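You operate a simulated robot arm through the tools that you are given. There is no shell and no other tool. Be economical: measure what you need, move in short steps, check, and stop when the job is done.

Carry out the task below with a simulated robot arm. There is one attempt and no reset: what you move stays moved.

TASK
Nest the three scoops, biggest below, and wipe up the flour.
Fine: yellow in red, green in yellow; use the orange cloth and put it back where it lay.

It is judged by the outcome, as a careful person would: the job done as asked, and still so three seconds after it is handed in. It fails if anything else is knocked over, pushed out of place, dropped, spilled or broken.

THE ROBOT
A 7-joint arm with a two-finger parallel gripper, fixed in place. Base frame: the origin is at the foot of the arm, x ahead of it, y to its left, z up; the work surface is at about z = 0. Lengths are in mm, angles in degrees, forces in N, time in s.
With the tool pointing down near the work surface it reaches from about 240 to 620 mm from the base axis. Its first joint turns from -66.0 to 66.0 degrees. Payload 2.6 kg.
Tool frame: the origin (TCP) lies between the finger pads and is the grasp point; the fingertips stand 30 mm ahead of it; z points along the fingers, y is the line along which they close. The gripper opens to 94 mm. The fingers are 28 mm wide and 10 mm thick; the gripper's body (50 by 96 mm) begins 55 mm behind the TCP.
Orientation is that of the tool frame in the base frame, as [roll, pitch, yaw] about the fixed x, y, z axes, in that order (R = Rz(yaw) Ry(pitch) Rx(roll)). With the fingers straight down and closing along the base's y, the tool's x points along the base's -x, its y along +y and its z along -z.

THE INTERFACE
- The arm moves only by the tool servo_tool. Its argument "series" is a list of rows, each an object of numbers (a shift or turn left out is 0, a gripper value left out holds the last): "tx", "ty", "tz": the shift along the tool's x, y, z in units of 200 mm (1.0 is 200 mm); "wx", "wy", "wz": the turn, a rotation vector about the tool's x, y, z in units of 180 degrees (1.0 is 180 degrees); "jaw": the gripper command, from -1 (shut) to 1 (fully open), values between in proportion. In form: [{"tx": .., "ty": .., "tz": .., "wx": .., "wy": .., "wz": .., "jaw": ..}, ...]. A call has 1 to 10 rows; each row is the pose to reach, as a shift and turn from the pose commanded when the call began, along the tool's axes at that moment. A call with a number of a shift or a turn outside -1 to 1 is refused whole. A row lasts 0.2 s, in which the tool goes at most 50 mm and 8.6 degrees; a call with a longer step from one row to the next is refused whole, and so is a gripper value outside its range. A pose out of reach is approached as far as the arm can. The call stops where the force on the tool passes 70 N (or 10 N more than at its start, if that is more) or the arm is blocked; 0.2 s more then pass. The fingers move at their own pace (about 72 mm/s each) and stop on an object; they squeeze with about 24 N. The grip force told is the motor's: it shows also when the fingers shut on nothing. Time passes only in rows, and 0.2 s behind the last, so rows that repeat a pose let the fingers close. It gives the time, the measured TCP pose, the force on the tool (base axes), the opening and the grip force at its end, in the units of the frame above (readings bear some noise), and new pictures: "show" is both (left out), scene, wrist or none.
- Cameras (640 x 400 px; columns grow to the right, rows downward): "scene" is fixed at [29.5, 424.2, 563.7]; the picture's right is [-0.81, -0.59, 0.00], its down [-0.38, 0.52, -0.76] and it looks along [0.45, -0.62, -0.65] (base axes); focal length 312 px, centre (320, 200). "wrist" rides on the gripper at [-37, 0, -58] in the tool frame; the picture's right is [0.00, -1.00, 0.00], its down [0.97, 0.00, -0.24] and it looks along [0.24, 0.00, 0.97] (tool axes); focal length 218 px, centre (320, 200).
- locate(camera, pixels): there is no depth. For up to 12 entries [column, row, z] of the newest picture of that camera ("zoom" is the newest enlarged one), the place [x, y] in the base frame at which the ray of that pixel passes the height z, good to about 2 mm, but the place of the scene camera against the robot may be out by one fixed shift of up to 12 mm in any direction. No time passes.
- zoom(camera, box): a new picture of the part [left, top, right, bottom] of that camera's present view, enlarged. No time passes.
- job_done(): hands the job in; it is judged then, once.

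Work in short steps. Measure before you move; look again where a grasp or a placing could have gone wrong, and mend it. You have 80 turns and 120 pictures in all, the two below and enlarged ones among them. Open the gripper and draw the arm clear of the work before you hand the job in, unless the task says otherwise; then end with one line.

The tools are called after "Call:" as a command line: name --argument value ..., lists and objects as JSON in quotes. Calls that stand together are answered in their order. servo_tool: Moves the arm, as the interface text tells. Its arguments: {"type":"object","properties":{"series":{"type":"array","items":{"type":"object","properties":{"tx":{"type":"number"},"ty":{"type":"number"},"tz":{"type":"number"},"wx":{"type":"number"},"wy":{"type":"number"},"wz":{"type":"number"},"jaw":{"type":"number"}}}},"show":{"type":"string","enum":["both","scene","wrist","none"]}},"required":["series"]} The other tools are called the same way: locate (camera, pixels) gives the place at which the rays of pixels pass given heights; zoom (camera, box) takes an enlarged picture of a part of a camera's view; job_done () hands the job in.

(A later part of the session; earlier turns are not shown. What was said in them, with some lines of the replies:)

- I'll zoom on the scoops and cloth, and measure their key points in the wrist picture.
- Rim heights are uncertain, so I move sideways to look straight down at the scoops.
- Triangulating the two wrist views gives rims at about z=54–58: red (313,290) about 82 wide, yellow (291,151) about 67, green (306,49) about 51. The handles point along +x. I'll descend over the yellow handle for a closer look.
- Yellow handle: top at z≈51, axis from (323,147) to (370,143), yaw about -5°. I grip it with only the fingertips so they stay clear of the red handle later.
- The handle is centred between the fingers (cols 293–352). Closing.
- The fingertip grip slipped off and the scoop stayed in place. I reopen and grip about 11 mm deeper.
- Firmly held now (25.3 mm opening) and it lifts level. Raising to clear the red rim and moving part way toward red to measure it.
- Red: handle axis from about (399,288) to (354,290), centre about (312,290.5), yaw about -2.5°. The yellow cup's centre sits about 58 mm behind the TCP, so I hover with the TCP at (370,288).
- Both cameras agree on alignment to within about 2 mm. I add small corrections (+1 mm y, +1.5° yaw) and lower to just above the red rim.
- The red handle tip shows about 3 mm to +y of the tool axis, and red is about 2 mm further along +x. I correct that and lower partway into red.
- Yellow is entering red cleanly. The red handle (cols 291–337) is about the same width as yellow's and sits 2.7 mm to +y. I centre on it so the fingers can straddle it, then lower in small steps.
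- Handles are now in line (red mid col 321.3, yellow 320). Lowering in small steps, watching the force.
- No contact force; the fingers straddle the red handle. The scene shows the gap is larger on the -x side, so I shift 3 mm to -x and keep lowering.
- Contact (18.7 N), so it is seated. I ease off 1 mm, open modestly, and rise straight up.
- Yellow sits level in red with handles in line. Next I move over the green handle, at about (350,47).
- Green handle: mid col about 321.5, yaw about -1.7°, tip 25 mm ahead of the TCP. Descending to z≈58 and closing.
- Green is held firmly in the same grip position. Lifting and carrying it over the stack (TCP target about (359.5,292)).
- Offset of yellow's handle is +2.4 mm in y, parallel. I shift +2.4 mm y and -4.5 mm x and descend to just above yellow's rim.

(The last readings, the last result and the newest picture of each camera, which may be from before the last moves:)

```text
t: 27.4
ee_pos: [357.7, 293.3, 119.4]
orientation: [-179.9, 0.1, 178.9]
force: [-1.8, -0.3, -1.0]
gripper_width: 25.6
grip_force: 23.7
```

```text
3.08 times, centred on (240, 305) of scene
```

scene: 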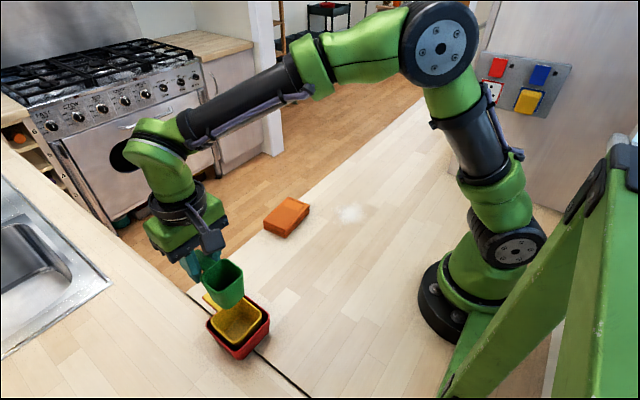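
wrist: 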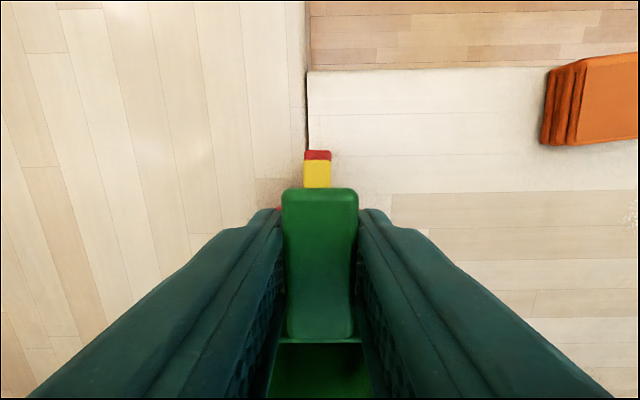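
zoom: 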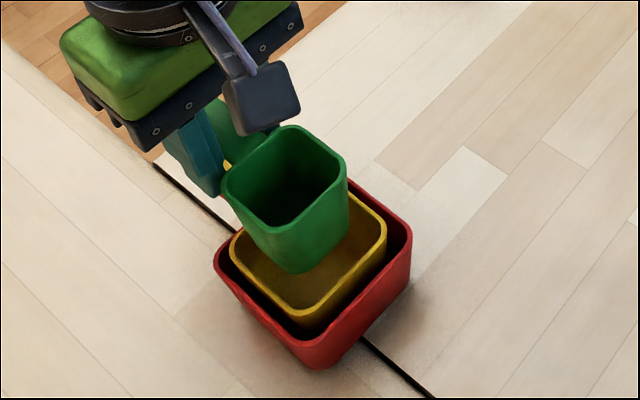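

x spacing is right (7 mm between handle tips); y overshot by 1.5 mm. I correct it and lower into yellow.

Call:
servo_tool --series '[{"ty": -0.007}, {"ty": -0.007, "tz": 0.06}, {"ty": -0.007, "tz": 0.12}, {"ty": -0.007, "tz": 0.16}, {"ty": -0.007, "tz": 0.16}]' --show "none"

Call:
zoom --camera "wrist" --box '[270, 130, 370, 200]'

Call:
zoom --camera "scene" --box '[170, 240, 310, 370]'

```text
t: 28.6
ee_pos: [356.0, 292.3, 85.0]
orientation: [180.0, -0.1, 178.9]
force: [-0.2, -0.2, -0.7]
gripper_width: 25.8
grip_force: 23.8
```

```text
5.71 times, centred on (320, 165) of wrist
```

zoom: 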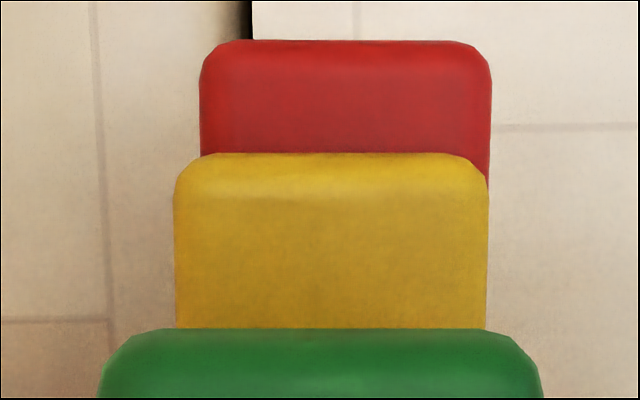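

```text
3.08 times, centred on (240, 305) of scene
```

zoom: 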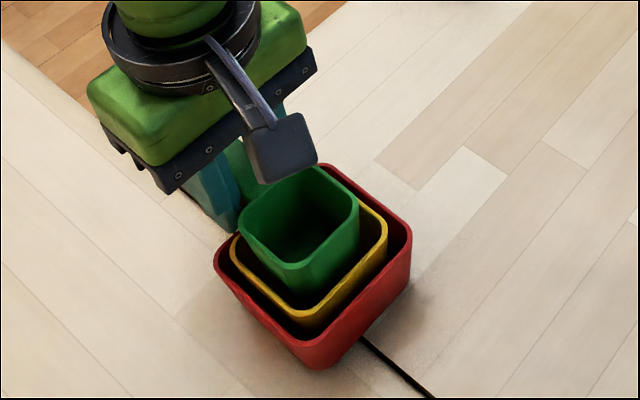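

Call:
servo_tool --series '[{"ty": -0.006}, {"ty": -0.006, "tz": 0.02}, {"ty": -0.006, "tz": 0.04}, {"ty": -0.006, "tz": 0.06}, {"ty": -0.006, "tz": 0.06}]' --show "none"

Call:
zoom --camera "wrist" --box '[270, 130, 370, 200]'

Call:
zoom --camera "scene" --box '[170, 240, 310, 370]'

```text
t: 29.8
ee_pos: [357.9, 292.4, 80.0]
orientation: [179.6, 0.7, 178.9]
force: [5.6, -6.0, 43.5]
gripper_width: 25.5
grip_force: 23.6
```

```text
5.71 times, centred on (320, 165) of wrist
```

zoom: 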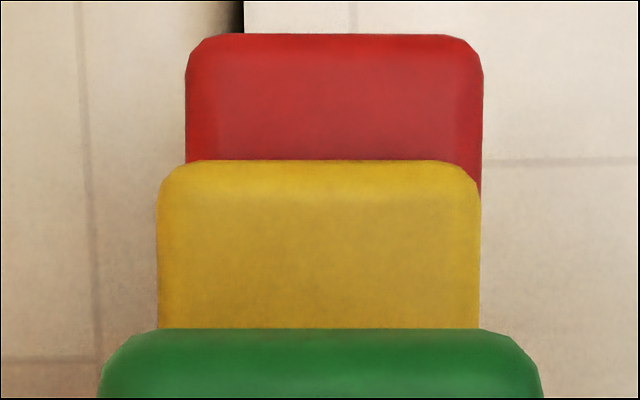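

```text
3.08 times, centred on (240, 305) of scene
```

zoom: 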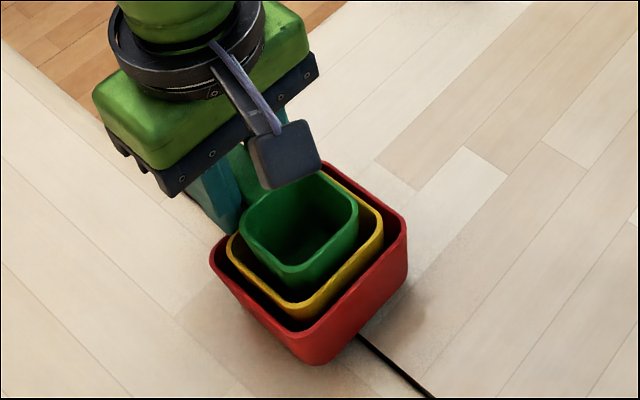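

Blocked at z=80 with 43 N: the fingers (TCP x=357, ±14 mm) are on the red rim at x≈350. I lift green back out, set it on the free counter at y≈150, and regrip nearer the handle tip.

Call:
servo_tool --series '[{"tz": -0.1}, {"tz": -0.3}, {"tz": -0.5}, {"tz": -0.5, "ty": -0.2}, {"tz": -0.5, "ty": -0.42}, {"tz": -0.5, "ty": -0.64}, {"tz": -0.5, "ty": -0.71}, {"tz": -0.5, "ty": -0.71}]' --show "both"

Call:
zoom --camera "scene" --box '[170, 200, 350, 370]'

```text
t: 31.6
ee_pos: [355.0, 150.5, 173.0]
orientation: [-179.9, 0.0, 178.9]
force: [-0.7, 0.0, -0.4]
gripper_width: 25.5
grip_force: 23.8
```

scene: 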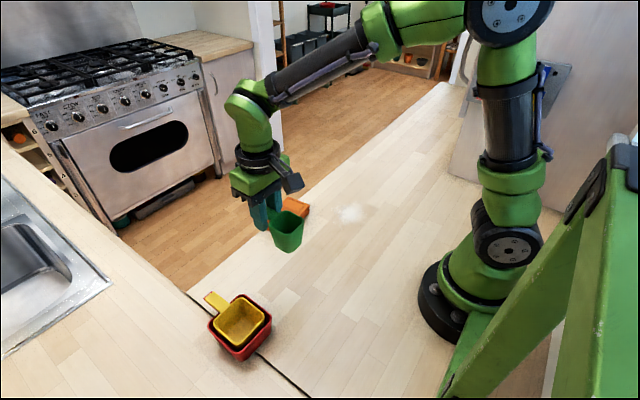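
wrist: 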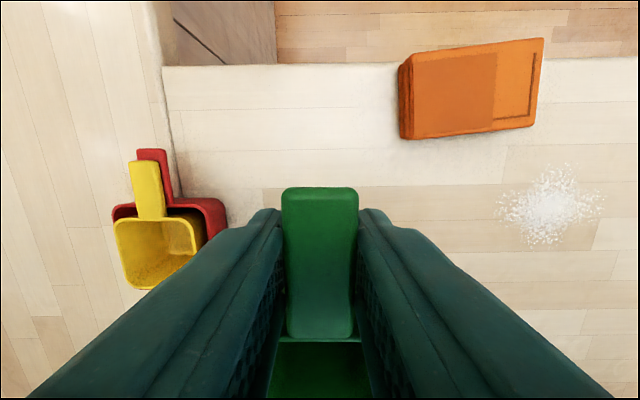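

```text
2.35 times, centred on (260, 285) of scene
```

zoom: 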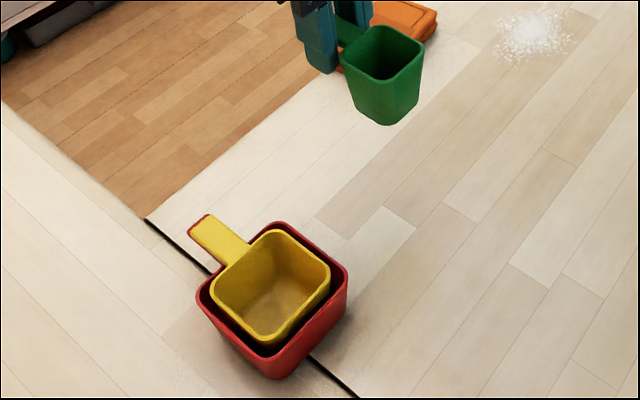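

The stack is intact. Setting green down at about (305,150).

Call:
servo_tool --series '[{"tz": 0.2}, {"tz": 0.4}, {"tz": 0.52}, {"tz": 0.55}, {"tz": 0.563}, {"tz": 0.563}]' --show "scene"

```text
t: 33.0
ee_pos: [353.4, 150.1, 59.9]
orientation: [-180.0, 0.1, 178.9]
force: [-0.3, 0.7, -1.1]
gripper_width: 25.4
grip_force: 23.6
```

scene: 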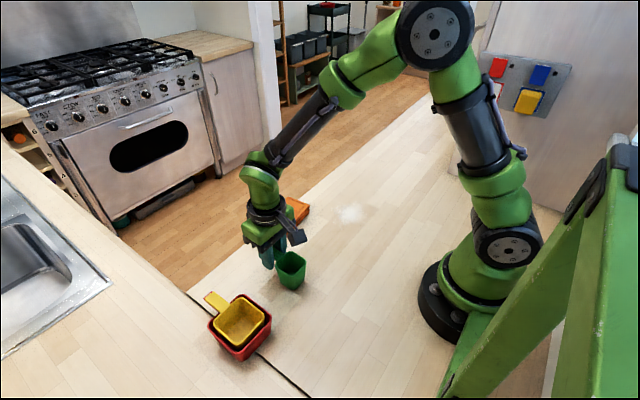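

Call:
servo_tool --series '[{"tz": 0.005}, {"tz": 0.01}, {"tz": 0.01}]' --show "none"

```text
t: 33.8
ee_pos: [352.6, 150.4, 59.5]
orientation: [-180.0, -0.1, 179.0]
force: [-0.7, 0.5, -0.8]
gripper_width: 25.5
grip_force: 23.9
```

Call:
servo_tool --series '[{"tz": 0.005}, {"tz": 0.01}, {"tz": 0.015}, {"tz": 0.015}]' --show "none"

```text
t: 34.8
ee_pos: [354.3, 150.1, 57.8]
orientation: [179.9, 0.2, 178.9]
force: [1.0, -0.8, 14.0]
gripper_width: 25.7
grip_force: 24.0
```

Touchdown (14 N). I release, move 11 mm outward along the handle, and regrip.

Call:
servo_tool --series '[{"tz": -0.006, "jaw": 0}, {"tz": -0.006, "jaw": 0}, {"tz": -0.006, "tx": -0.055, "jaw": 0}, {"tz": -0.006, "tx": -0.055, "jaw": 0}, {"tz": -0.006, "tx": -0.055, "jaw": -1}, {"tz": -0.006, "tx": -0.055, "jaw": -1}, {"tz": -0.006, "tx": -0.055, "jaw": -1}]' --show "wrist"

Call:
servo_tool --series '[{"tz": -0.05}, {"tz": -0.1}, {"tz": -0.1}]' --show "both"

```text
t: 36.4
ee_pos: [362.9, 149.7, 59.2]
orientation: [-180.0, -0.1, 178.9]
force: [-0.7, -0.2, 0.0]
gripper_width: 25.5
grip_force: 23.9
```

wrist: 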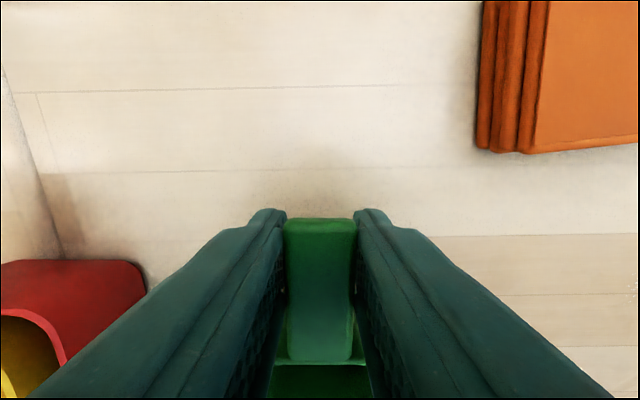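

```text
t: 37.2
ee_pos: [362.7, 150.0, 78.2]
orientation: [180.0, -0.1, 178.9]
force: [0.5, 0.6, -0.7]
gripper_width: 25.5
grip_force: 24.2
```

scene: 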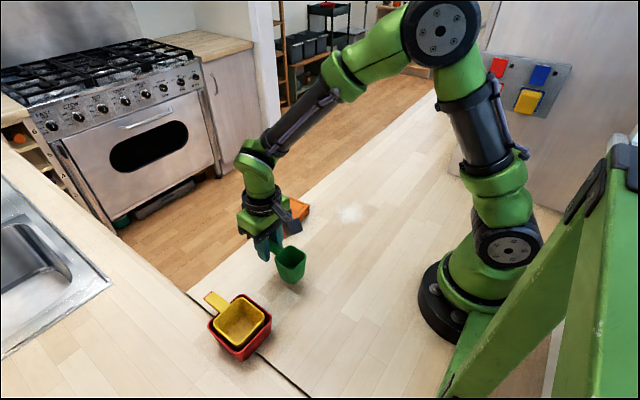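
wrist: 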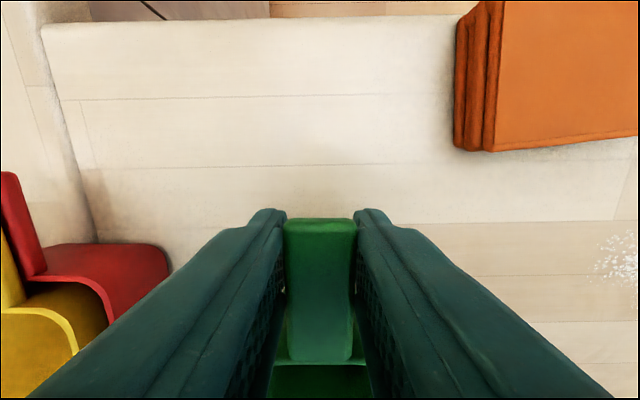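

Gripped further out and lifted level. Carrying it back over the stack (TCP about (367.5,292)).

Call:
servo_tool --series '[{"tz": -0.2}, {"tz": -0.4}, {"tz": -0.45, "ty": 0.2}, {"tz": -0.45, "ty": 0.42}, {"tz": -0.45, "ty": 0.64, "tx": -0.01}, {"tz": -0.45, "ty": 0.7125, "tx": -0.01}, {"tz": -0.35, "ty": 0.7125, "tx": -0.01}, {"tz": -0.22, "ty": 0.7125, "tx": -0.01}, {"tz": -0.22, "ty": 0.7125, "tx": -0.01}]' --show "none"

Call:
zoom --camera "wrist" --box '[270, 140, 380, 230]'

Call:
zoom --camera "scene" --box '[170, 240, 310, 370]'

```text
t: 39.2
ee_pos: [367.5, 291.5, 122.0]
orientation: [180.0, 0.0, 178.9]
force: [-0.7, -0.3, -0.5]
gripper_width: 25.5
grip_force: 24.3
```

```text
4.44 times, centred on (325, 185) of wrist
```

zoom: 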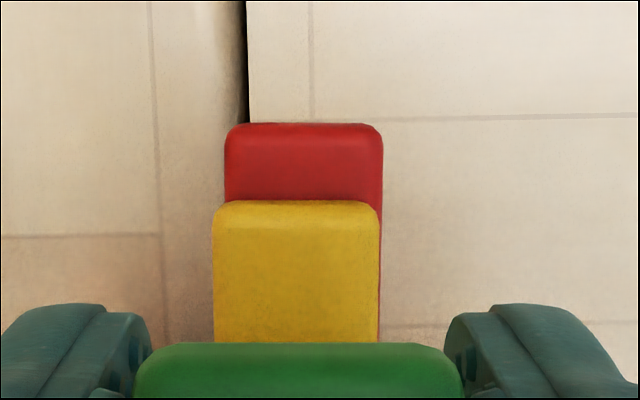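

```text
3.08 times, centred on (240, 305) of scene
```

zoom: 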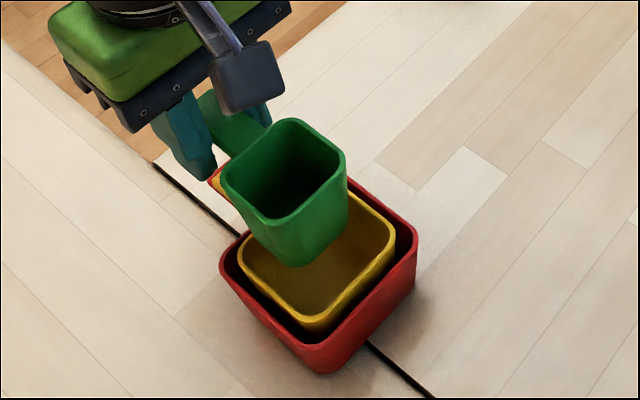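

y alignment is within 0.3 mm. The stack shifted about 5 mm to -x from the earlier finger contact, so I follow it by 5 mm and lower partway.

Call:
servo_tool --series '[{"tx": 0.025}, {"tx": 0.025, "tz": 0.06}, {"tx": 0.025, "tz": 0.12}, {"tx": 0.025, "tz": 0.17}, {"tx": 0.025, "tz": 0.17}]' --show "none"

Call:
zoom --camera "wrist" --box '[270, 140, 380, 230]'

Call:
zoom --camera "scene" --box '[170, 240, 310, 370]'

```text
t: 40.4
ee_pos: [361.5, 290.8, 89.6]
orientation: [180.0, 0.0, 178.8]
force: [0.2, 0.4, 0.4]
gripper_width: 25.6
grip_force: 24.5
```

```text
4.44 times, centred on (325, 185) of wrist
```

zoom: 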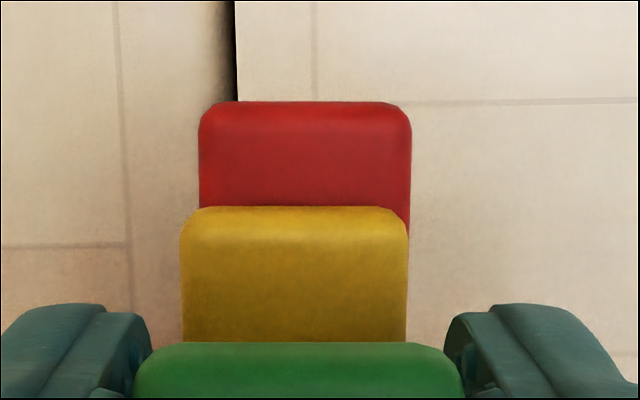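

```text
3.08 times, centred on (240, 305) of scene
```

zoom: 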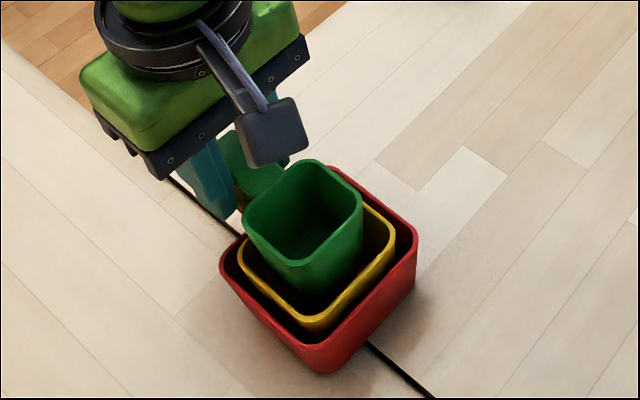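

Call:
servo_tool --series '[{"tx": 0.004, "tz": 0.02}, {"tx": 0.004, "tz": 0.04}, {"tx": 0.004, "tz": 0.06}, {"tx": 0.004, "tz": 0.06}]' --show "none"

Call:
zoom --camera "scene" --box '[170, 240, 310, 370]'

```text
t: 41.4
ee_pos: [362.9, 291.6, 76.1]
orientation: [180.0, -0.1, 178.9]
force: [-0.2, -0.4, -0.4]
gripper_width: 25.4
grip_force: 23.9
```

```text
3.08 times, centred on (240, 305) of scene
```

zoom: 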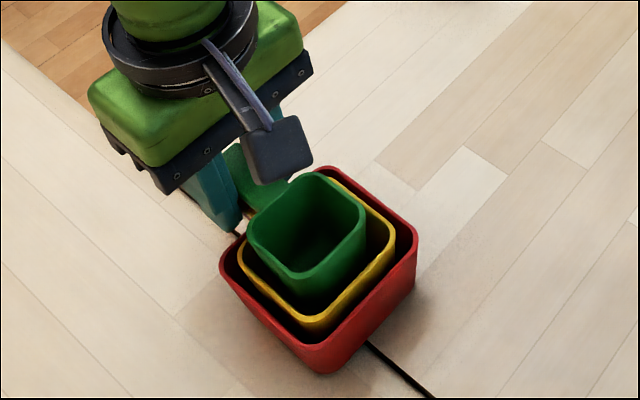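

Now at z=76 with no force. Continuing down.

Call:
servo_tool --series '[{"tx": 0.004, "tz": 0.015}, {"tx": 0.004, "tz": 0.03}, {"tx": 0.004, "tz": 0.04}, {"tx": 0.004, "tz": 0.04}]' --show "none"

Call:
zoom --camera "scene" --box '[170, 240, 310, 370]'

```text
t: 42.4
ee_pos: [360.7, 290.8, 68.6]
orientation: [180.0, 0.0, 178.8]
force: [0.0, 0.4, 1.2]
gripper_width: 25.5
grip_force: 24.3
```

```text
3.08 times, centred on (240, 305) of scene
```

zoom: 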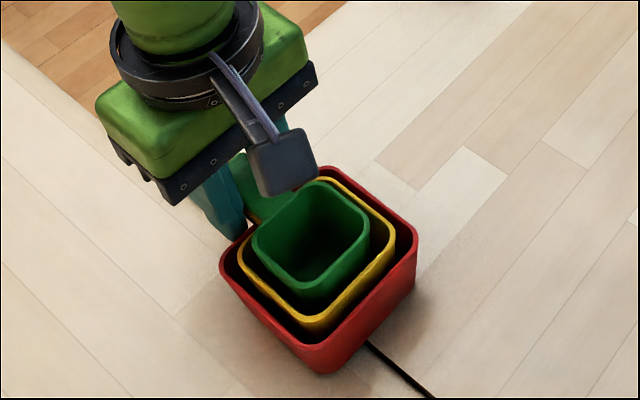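

Call:
servo_tool --series '[{"tz": 0.01}, {"tz": 0.02}, {"tz": 0.025}, {"tz": 0.025}]' --show "none"

```text
t: 43.4
ee_pos: [362.1, 292.3, 63.6]
orientation: [179.9, 0.2, 178.9]
force: [3.9, -1.7, 18.0]
gripper_width: 25.5
grip_force: 24.1
```

Contact at z≈64, the expected seat height. I ease off 1 mm, release and rise.

Call:
servo_tool --series '[{"tz": -0.005}, {"tz": -0.005, "jaw": 0}, {"tz": -0.005, "jaw": 0}, {"tz": -0.15, "jaw": 0}, {"tz": -0.35, "jaw": 0}, {"tz": -0.5}, {"tz": -0.5}]' --show "both"

Call:
zoom --camera "scene" --box '[170, 240, 310, 370]'

```text
t: 45.0
ee_pos: [360.9, 293.0, 165.3]
orientation: [-179.9, 0.0, 178.9]
force: [-0.1, 0.1, -0.6]
gripper_width: 47.0
grip_force: 0.1
```

scene: 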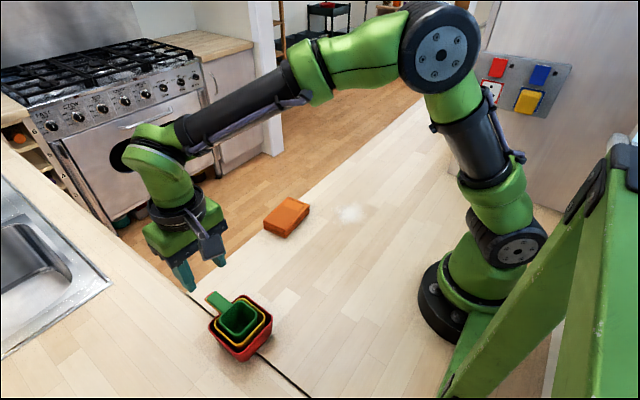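
wrist: 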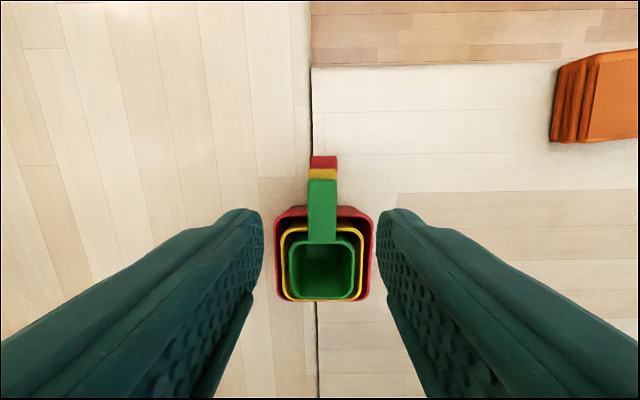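

```text
3.08 times, centred on (240, 305) of scene
```

zoom: 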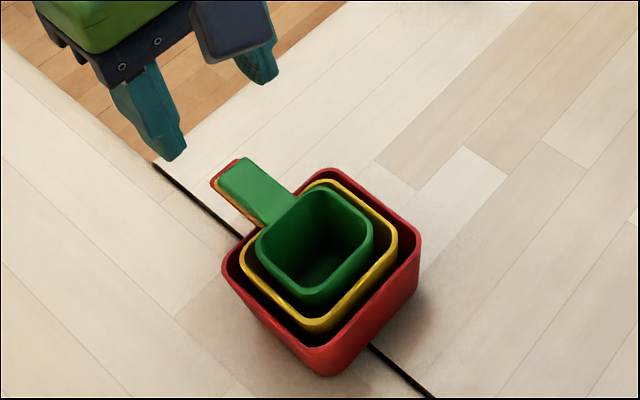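

All three scoops are nested, level, handles in line. Now the cloth: I move over it to measure it from above.

Call:
servo_tool --series '[{"tz": -0.1, "ty": -0.2}, {"tz": -0.2, "ty": -0.4, "tx": -0.06}, {"tz": -0.25, "ty": -0.62, "tx": -0.12}, {"tz": -0.25, "ty": -0.84, "tx": -0.18}, {"tz": -0.25, "ty": -0.99, "tx": -0.22, "jaw": 1}, {"tz": -0.25, "ty": -0.99, "tx": -0.22}]' --show "none"

Call:
servo_tool --series '[{"ty": -0.2}, {"ty": -0.38}, {"ty": -0.38}]' --show "wrist"

```text
t: 46.4
ee_pos: [400.1, 91.3, 214.1]
orientation: [-180.0, -0.1, 178.9]
force: [-0.9, -0.2, 0.1]
gripper_width: 93.8
grip_force: 0.0
```

```text
t: 47.2
ee_pos: [400.0, 17.4, 214.1]
orientation: [-179.9, 0.0, 178.9]
force: [-0.3, -0.8, -0.7]
gripper_width: 94.2
grip_force: 0.1
```

wrist: 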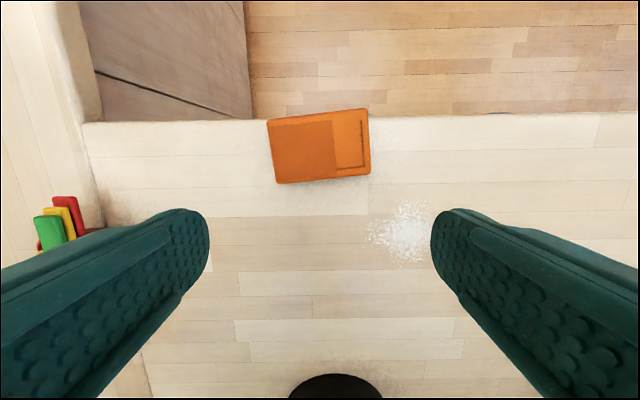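

Call:
zoom --camera "wrist" --box '[240, 90, 400, 200]'

Call:
zoom --camera "scene" --box '[230, 170, 400, 260]'

Call:
locate --camera "wrist" --pixels '[[267, 121, 20], [366, 108, 20], [371, 173, 20], [276, 183, 20], [403, 232, 0], [403, 200, 0], [403, 264, 0], [367, 232, 0], [440, 232, 0], [450, 118, 0], [230, 121, 0]]'

```text
3.64 times, centred on (320, 145) of wrist
```

zoom: 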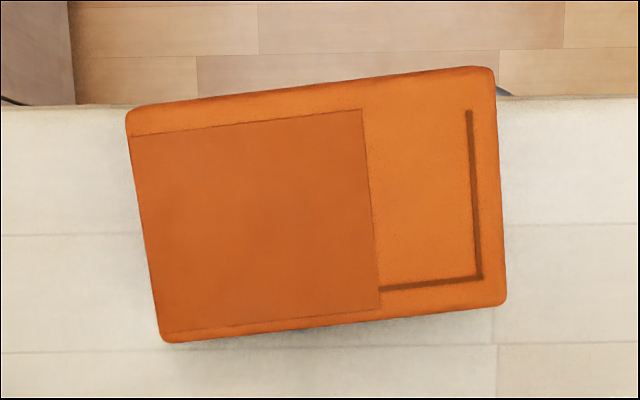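

```text
3.76 times, centred on (315, 215) of scene
```

zoom: 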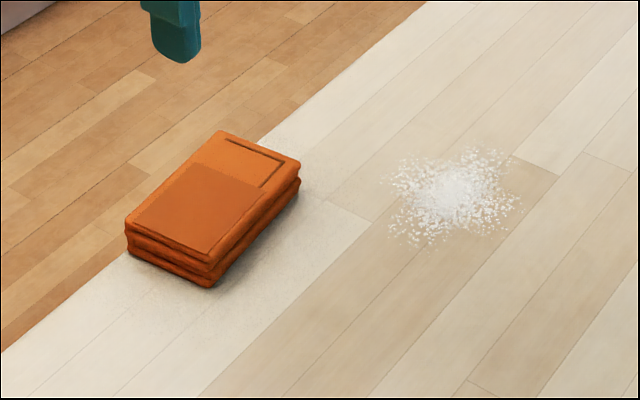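

```text
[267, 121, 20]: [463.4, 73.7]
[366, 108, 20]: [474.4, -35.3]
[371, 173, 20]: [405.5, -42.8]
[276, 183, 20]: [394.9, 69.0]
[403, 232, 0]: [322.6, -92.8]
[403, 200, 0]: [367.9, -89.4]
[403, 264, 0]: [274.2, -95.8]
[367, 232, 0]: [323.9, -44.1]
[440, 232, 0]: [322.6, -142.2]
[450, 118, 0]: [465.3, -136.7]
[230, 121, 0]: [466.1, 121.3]
```

Cloth: corners give centre (434.5,16), about 110×70 mm, about 20 mm thick, short axis 5.3° off +x, edge slightly past the counter lip at x=466. Flour: about (322,-90), radius about 43. I turn the gripper to close across the short side (yaw 95.3°) and centre over the cloth.

Call:
servo_tool --series '[{"wz": 0.046}, {"wz": 0.092}, {"wz": 0.138}, {"wz": 0.184}, {"wz": 0.23}, {"wz": 0.276}, {"wz": 0.322, "tx": -0.05}, {"wz": 0.368, "tx": -0.1}, {"wz": 0.414, "tx": -0.173}, {"wz": 0.4645, "tx": -0.173, "ty": -0.01}]' --show "none"

Call:
servo_tool --series '[{"tz": 0.15}, {"tz": 0.3}, {"tz": 0.3}]' --show "both"

```text
refused: row 10 steps farther than a row can; nothing moved
```

```text
t: 48.0
ee_pos: [400.0, 17.9, 153.2]
orientation: [180.0, 0.0, 178.9]
force: [0.2, -0.3, -0.2]
gripper_width: 94.1
grip_force: 0.2
```

scene: 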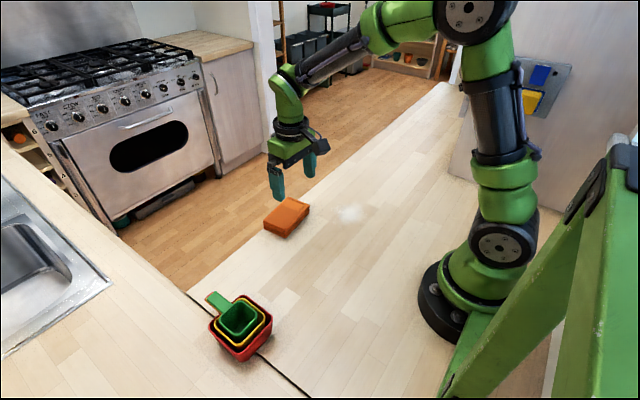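
wrist: 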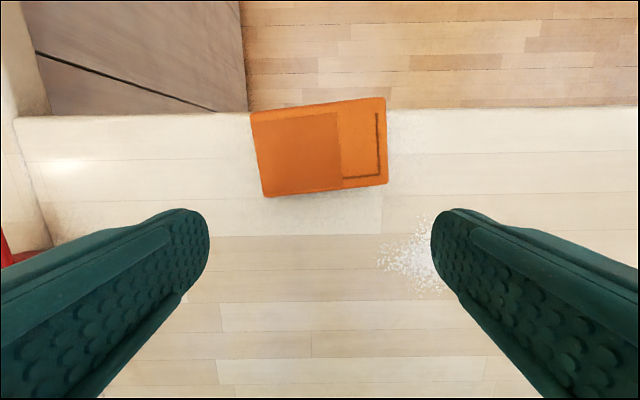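

The turn was refused (last step too big) and only the descent ran; nothing is near. I rotate with smaller steps.

Call:
servo_tool --series '[{"wz": 0.046}, {"wz": 0.092}, {"wz": 0.138}, {"wz": 0.184}, {"wz": 0.23}, {"wz": 0.276}, {"wz": 0.322, "tx": -0.05}, {"wz": 0.368, "tx": -0.1}, {"wz": 0.414, "tx": -0.15}, {"wz": 0.46, "tx": -0.173}]' --show "both"

```text
t: 50.2
ee_pos: [434.4, 15.7, 152.4]
orientation: [-180.0, 0.0, 96.0]
force: [0.0, 0.3, 0.0]
gripper_width: 93.9
grip_force: 0.1
```

scene: 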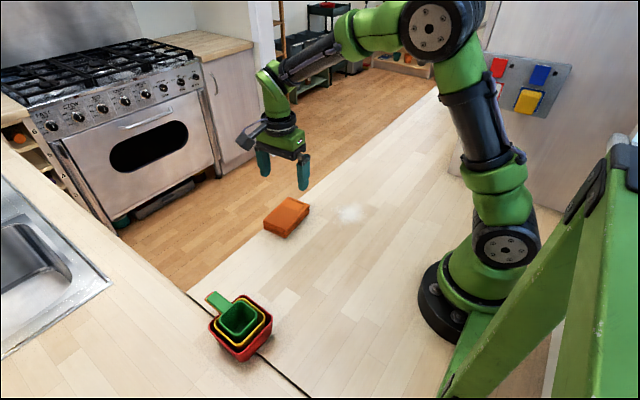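
wrist: 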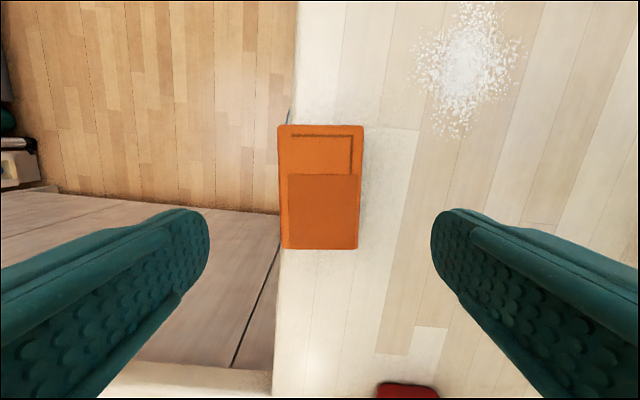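

The cloth is square to and centred between the fingers (cols 278–365). Descending to check just above it.

Call:
servo_tool --series '[{"tz": 0.2}, {"tz": 0.38}, {"tz": 0.38}]' --show "wrist"

Call:
zoom --camera "scene" --box '[220, 120, 400, 260]'

```text
t: 51.0
ee_pos: [436.2, 16.0, 73.7]
orientation: [179.9, 0.1, 96.0]
force: [0.0, -0.5, 0.0]
gripper_width: 94.3
grip_force: 0.1
```

wrist: 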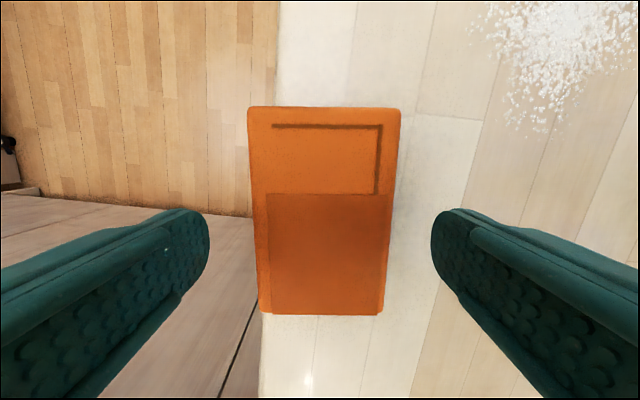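

```text
2.86 times, centred on (310, 190) of scene
```

zoom: 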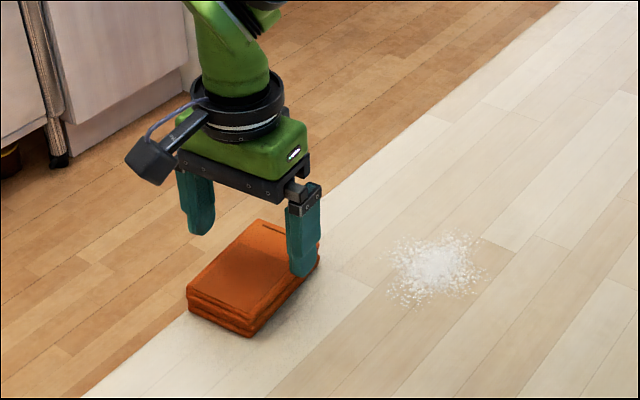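

Call:
servo_tool --series '[{"tz": 0.1}, {"tz": 0.19}, {"tz": 0.19}, {"tz": 0.19, "jaw": 0.3}, {"tz": 0.19, "jaw": -1}, {"tz": 0.19, "jaw": -1}]' --show "both"

```text
t: 52.4
ee_pos: [435.6, 14.7, 37.5]
orientation: [179.9, 0.0, 96.1]
force: [0.9, -0.4, -0.1]
gripper_width: 68.7
grip_force: 23.7
```

scene: 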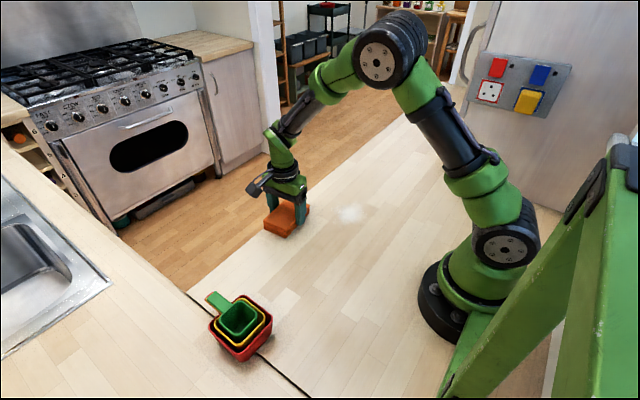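
wrist: 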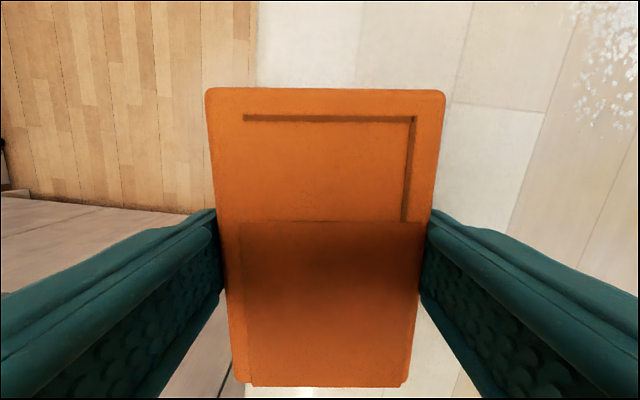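

Held (68.7 mm). I record the home grasp: (435.3,15.5,36), yaw 96. Lifting 30 mm and carrying to just beyond the flour at (405,-90).

Call:
servo_tool --series '[{"tz": -0.08}, {"tz": -0.15}, {"tz": -0.15, "tx": -0.15, "ty": -0.06}, {"tz": -0.15, "tx": -0.33, "ty": -0.13}, {"tz": -0.15, "tx": -0.509, "ty": -0.204}, {"tz": -0.15, "tx": -0.509, "ty": -0.204}]' --show "both"

```text
t: 53.8
ee_pos: [405.6, -88.0, 69.6]
orientation: [-180.0, 0.0, 96.2]
force: [-0.8, 0.0, -0.3]
gripper_width: 69.1
grip_force: 24.4
```

scene: 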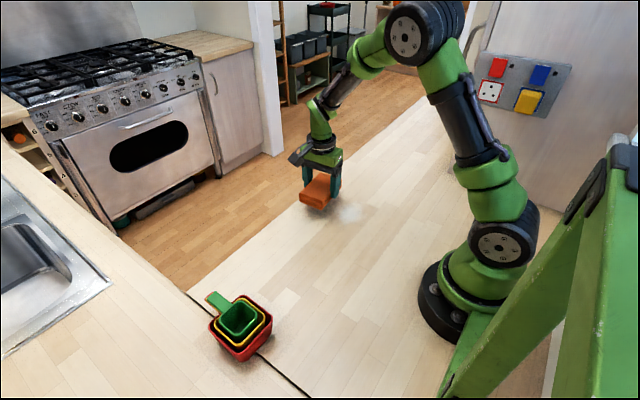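
wrist: 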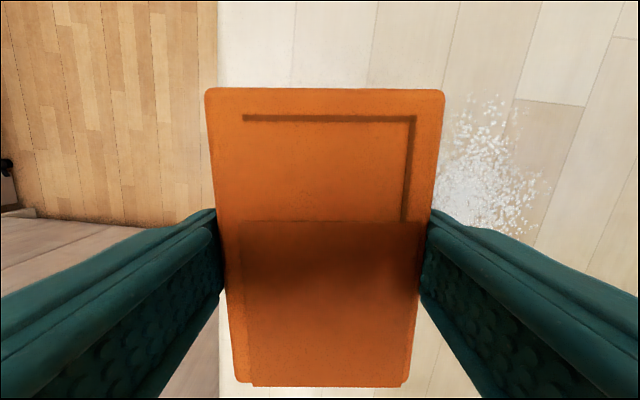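

Call:
locate --camera "wrist" --pixels '[[485, 170, 0], [490, 92, 0], [495, 237, 0], [550, 175, 0], [440, 185, 0], [218, 100, 0]]'

```text
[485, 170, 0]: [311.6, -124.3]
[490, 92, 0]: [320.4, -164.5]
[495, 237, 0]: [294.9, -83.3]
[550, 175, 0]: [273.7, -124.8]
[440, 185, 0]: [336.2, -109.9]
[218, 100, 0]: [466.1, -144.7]
```

Call:
locate --camera "scene" --pixels '[[350, 214, 0], [332, 212, 0], [369, 215, 0], [352, 203, 0], [345, 224, 0]]'

```text
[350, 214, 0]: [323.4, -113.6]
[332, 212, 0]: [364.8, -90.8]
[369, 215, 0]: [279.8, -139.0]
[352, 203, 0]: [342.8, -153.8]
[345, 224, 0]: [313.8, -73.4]
```

Combining views, the flour is centred about (318,-108), radius about 45. I shift to y=-108 and touch down at x=405.

Call:
servo_tool --series '[{"tx": -0.0995, "ty": -0.01}, {"tx": -0.0995, "ty": -0.01, "tz": 0.1}, {"tx": -0.0995, "ty": -0.01, "tz": 0.15}, {"tx": -0.0995, "ty": -0.01, "tz": 0.16}, {"tx": -0.0995, "ty": -0.01, "tz": 0.16}]' --show "none"

```text
t: 55.0
ee_pos: [405.1, -110.2, 36.8]
orientation: [-180.0, 0.0, 96.1]
force: [-6.1, 0.6, 12.4]
gripper_width: 68.8
grip_force: 23.5
```

In contact (12 N down). Wiping along -x across the flour to x≈265 and back.

Call:
servo_tool --series '[{"tx": 0.0146, "ty": -0.139}, {"tx": 0.0293, "ty": -0.278}, {"tx": 0.0439, "ty": -0.418}, {"tx": 0.0586, "ty": -0.557}, {"tx": 0.0732, "ty": -0.696}, {"tx": 0.0732, "ty": -0.696}]' --show "both"

```text
t: 56.4
ee_pos: [268.0, -109.3, 36.2]
orientation: [179.7, 0.2, 96.2]
force: [13.7, 1.7, 27.2]
gripper_width: 69.0
grip_force: 24.0
```

scene: 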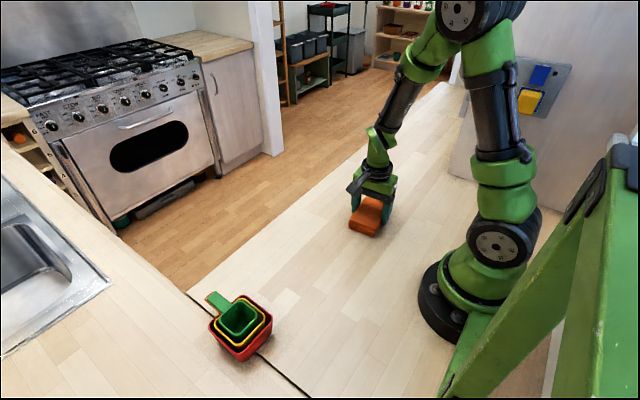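
wrist: 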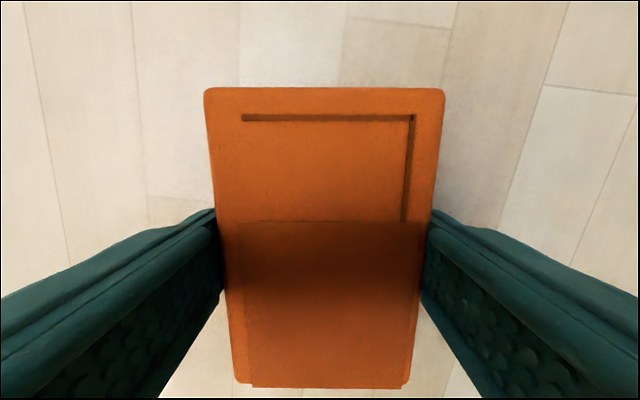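

The flour appears gone from the swept area. I wipe back with a y shift for coverage, then look.

Call:
servo_tool --series '[{"tx": -0.07, "ty": -0.008}, {"tx": -0.085, "ty": 0.131}, {"tx": -0.1, "ty": 0.27}, {"tx": -0.114, "ty": 0.41}, {"tx": -0.13, "ty": 0.56}, {"tx": -0.05, "ty": 0.6}, {"tx": 0.05, "ty": 0.6}, {"tx": 0.06, "ty": 0.46}, {"tx": 0.09, "ty": 0.28}, {"tx": 0.1, "ty": 0.1}]' --show "none"

Call:
servo_tool --series '[{"ty": 0.15, "tx": -0.06}, {"ty": 0.38, "tx": -0.1}, {"ty": 0.55, "tx": -0.12}, {"ty": 0.55, "tx": -0.12, "tz": -0.17}, {"ty": 0.55, "tx": -0.12, "tz": -0.37}, {"ty": 0.55, "tx": -0.12, "tz": -0.37}]' --show "both"

Call:
zoom --camera "scene" --box '[250, 160, 430, 280]'

```text
t: 58.6
ee_pos: [282.4, -90.1, 36.1]
orientation: [180.0, 0.0, 96.1]
force: [0.8, 0.0, -0.3]
gripper_width: 68.9
grip_force: 23.7
```

```text
t: 60.0
ee_pos: [392.0, -98.1, 110.1]
orientation: [179.9, 0.0, 96.0]
force: [0.1, -0.3, 0.0]
gripper_width: 69.1
grip_force: 24.2
```

scene: 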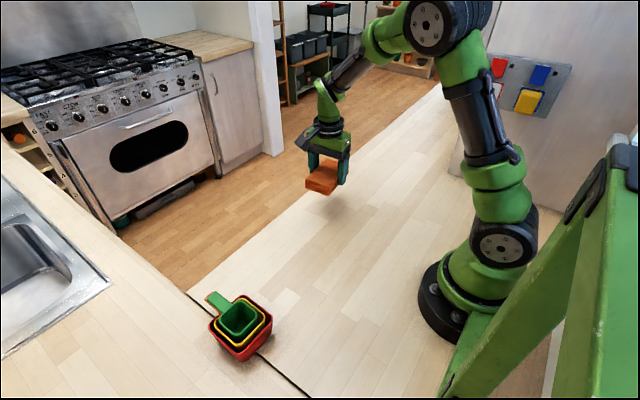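
wrist: 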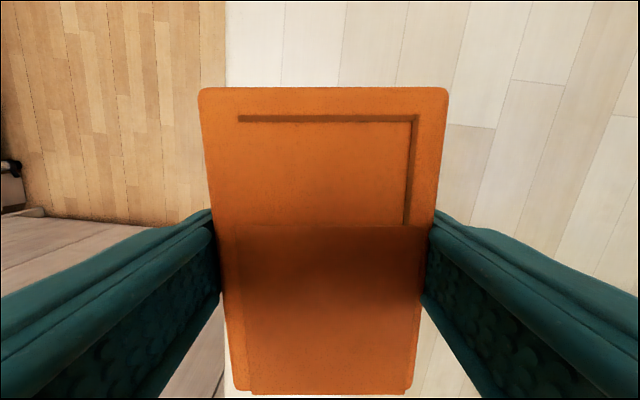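

```text
3.33 times, centred on (340, 220) of scene
```

zoom: 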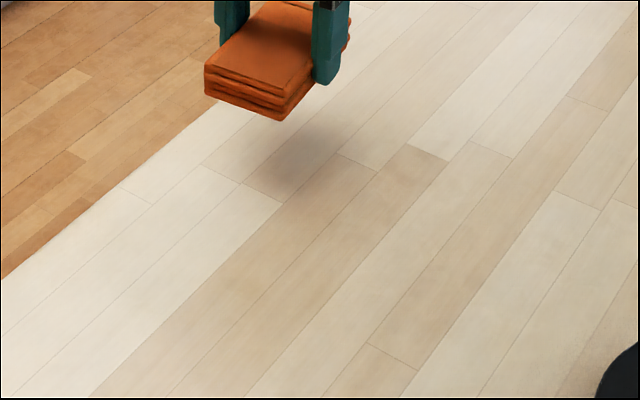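

The counter is clean. I return the cloth exactly by the summed commanded shifts (tx +0.555, ty +0.26) and lower it.

Call:
servo_tool --series '[{"tx": 0.14, "ty": 0.07}, {"tx": 0.28, "ty": 0.13}, {"tx": 0.42, "ty": 0.2}, {"tx": 0.5553, "ty": 0.26}, {"tx": 0.5553, "ty": 0.26, "tz": 0.15}, {"tx": 0.5553, "ty": 0.26, "tz": 0.3}, {"tx": 0.5553, "ty": 0.26, "tz": 0.345}, {"tx": 0.5553, "ty": 0.26, "tz": 0.345}]' --show "both"

```text
t: 61.8
ee_pos: [435.2, 16.9, 41.8]
orientation: [-179.9, 0.0, 96.1]
force: [-0.5, -0.4, -0.7]
gripper_width: 69.0
grip_force: 23.8
```

scene: 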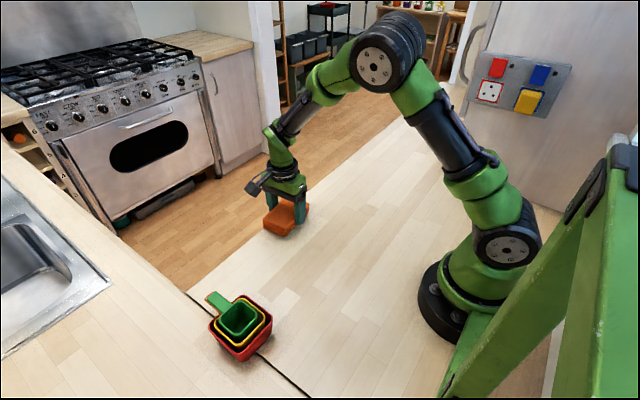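
wrist: 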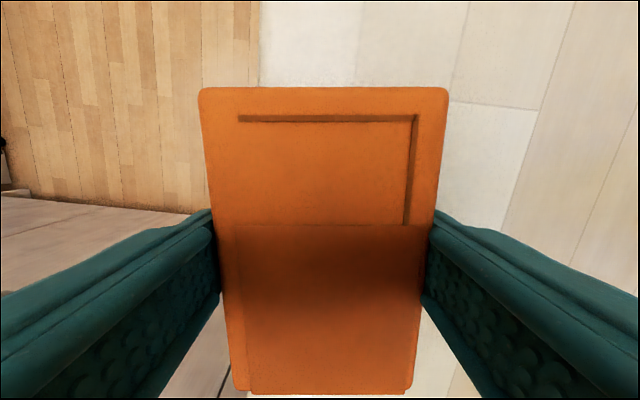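

Call:
servo_tool --series '[{"tz": 0.01}, {"tz": 0.02}, {"tz": 0.027}, {"tz": 0.027}]' --show "none"

```text
t: 62.8
ee_pos: [436.5, 15.7, 36.6]
orientation: [179.9, -0.1, 96.1]
force: [-1.0, 0.5, -1.4]
gripper_width: 69.0
grip_force: 24.2
```

Call:
servo_tool --series '[{"tz": 0.006}, {"tz": 0.012}, {"tz": 0.012}]' --show "none"

```text
t: 63.6
ee_pos: [435.4, 16.3, 34.4]
orientation: [179.9, 0.0, 96.1]
force: [-8.2, 0.1, 22.2]
gripper_width: 68.8
grip_force: 24.6
```

The cloth is on the counter (22 N). Easing off, opening fully and rising.

Call:
servo_tool --series '[{"tz": -0.008}, {"tz": -0.008, "jaw": 1}, {"tz": -0.008, "jaw": 1}, {"tz": -0.1, "jaw": 1}, {"tz": -0.3}, {"tz": -0.5}, {"tz": -0.7}, {"tz": -0.9}, {"tz": -0.9}]' --show "both"

Call:
zoom --camera "scene" --box '[190, 170, 400, 370]'

Call:
locate --camera "wrist" --pixels '[[320, 200, 0]]'

```text
t: 65.6
ee_pos: [437.3, 16.4, 213.3]
orientation: [-179.9, -0.1, 96.1]
force: [0.3, 0.3, -0.8]
gripper_width: 94.0
grip_force: 0.1
```

scene: 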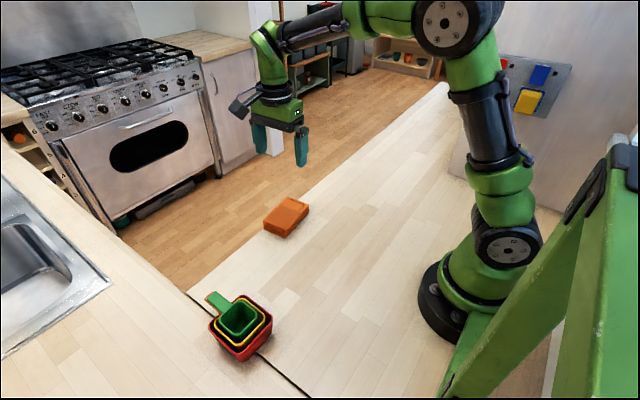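
wrist: 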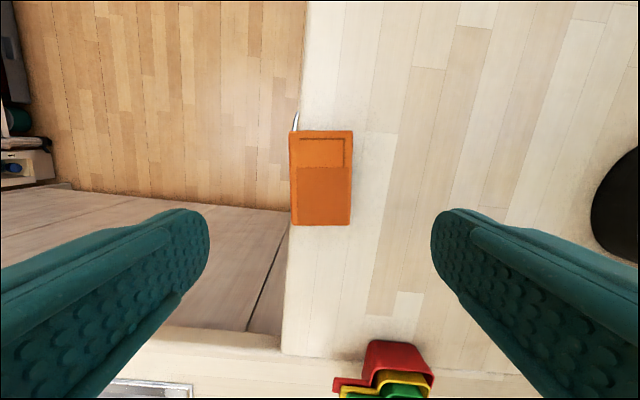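

```text
2.00 times, centred on (295, 270) of scene
```

zoom: 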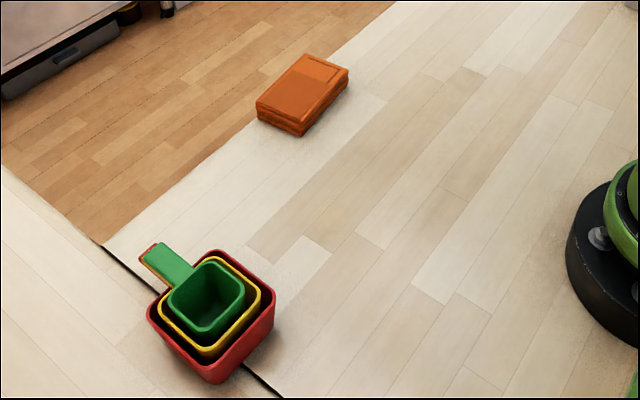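

```text
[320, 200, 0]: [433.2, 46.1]
```

Flour is gone, the cloth is back at its original pixels, the stack is nested, and the gripper is open and clear.

Call:
job_done

```text
The job is handed in.
```

The scoops are nested (green in yellow, yellow in red) and the flour is wiped up. The orange cloth is back where it lay. While I was placing green, the fingers pressed on the red scoop's rim and the stack slid about 5 mm.
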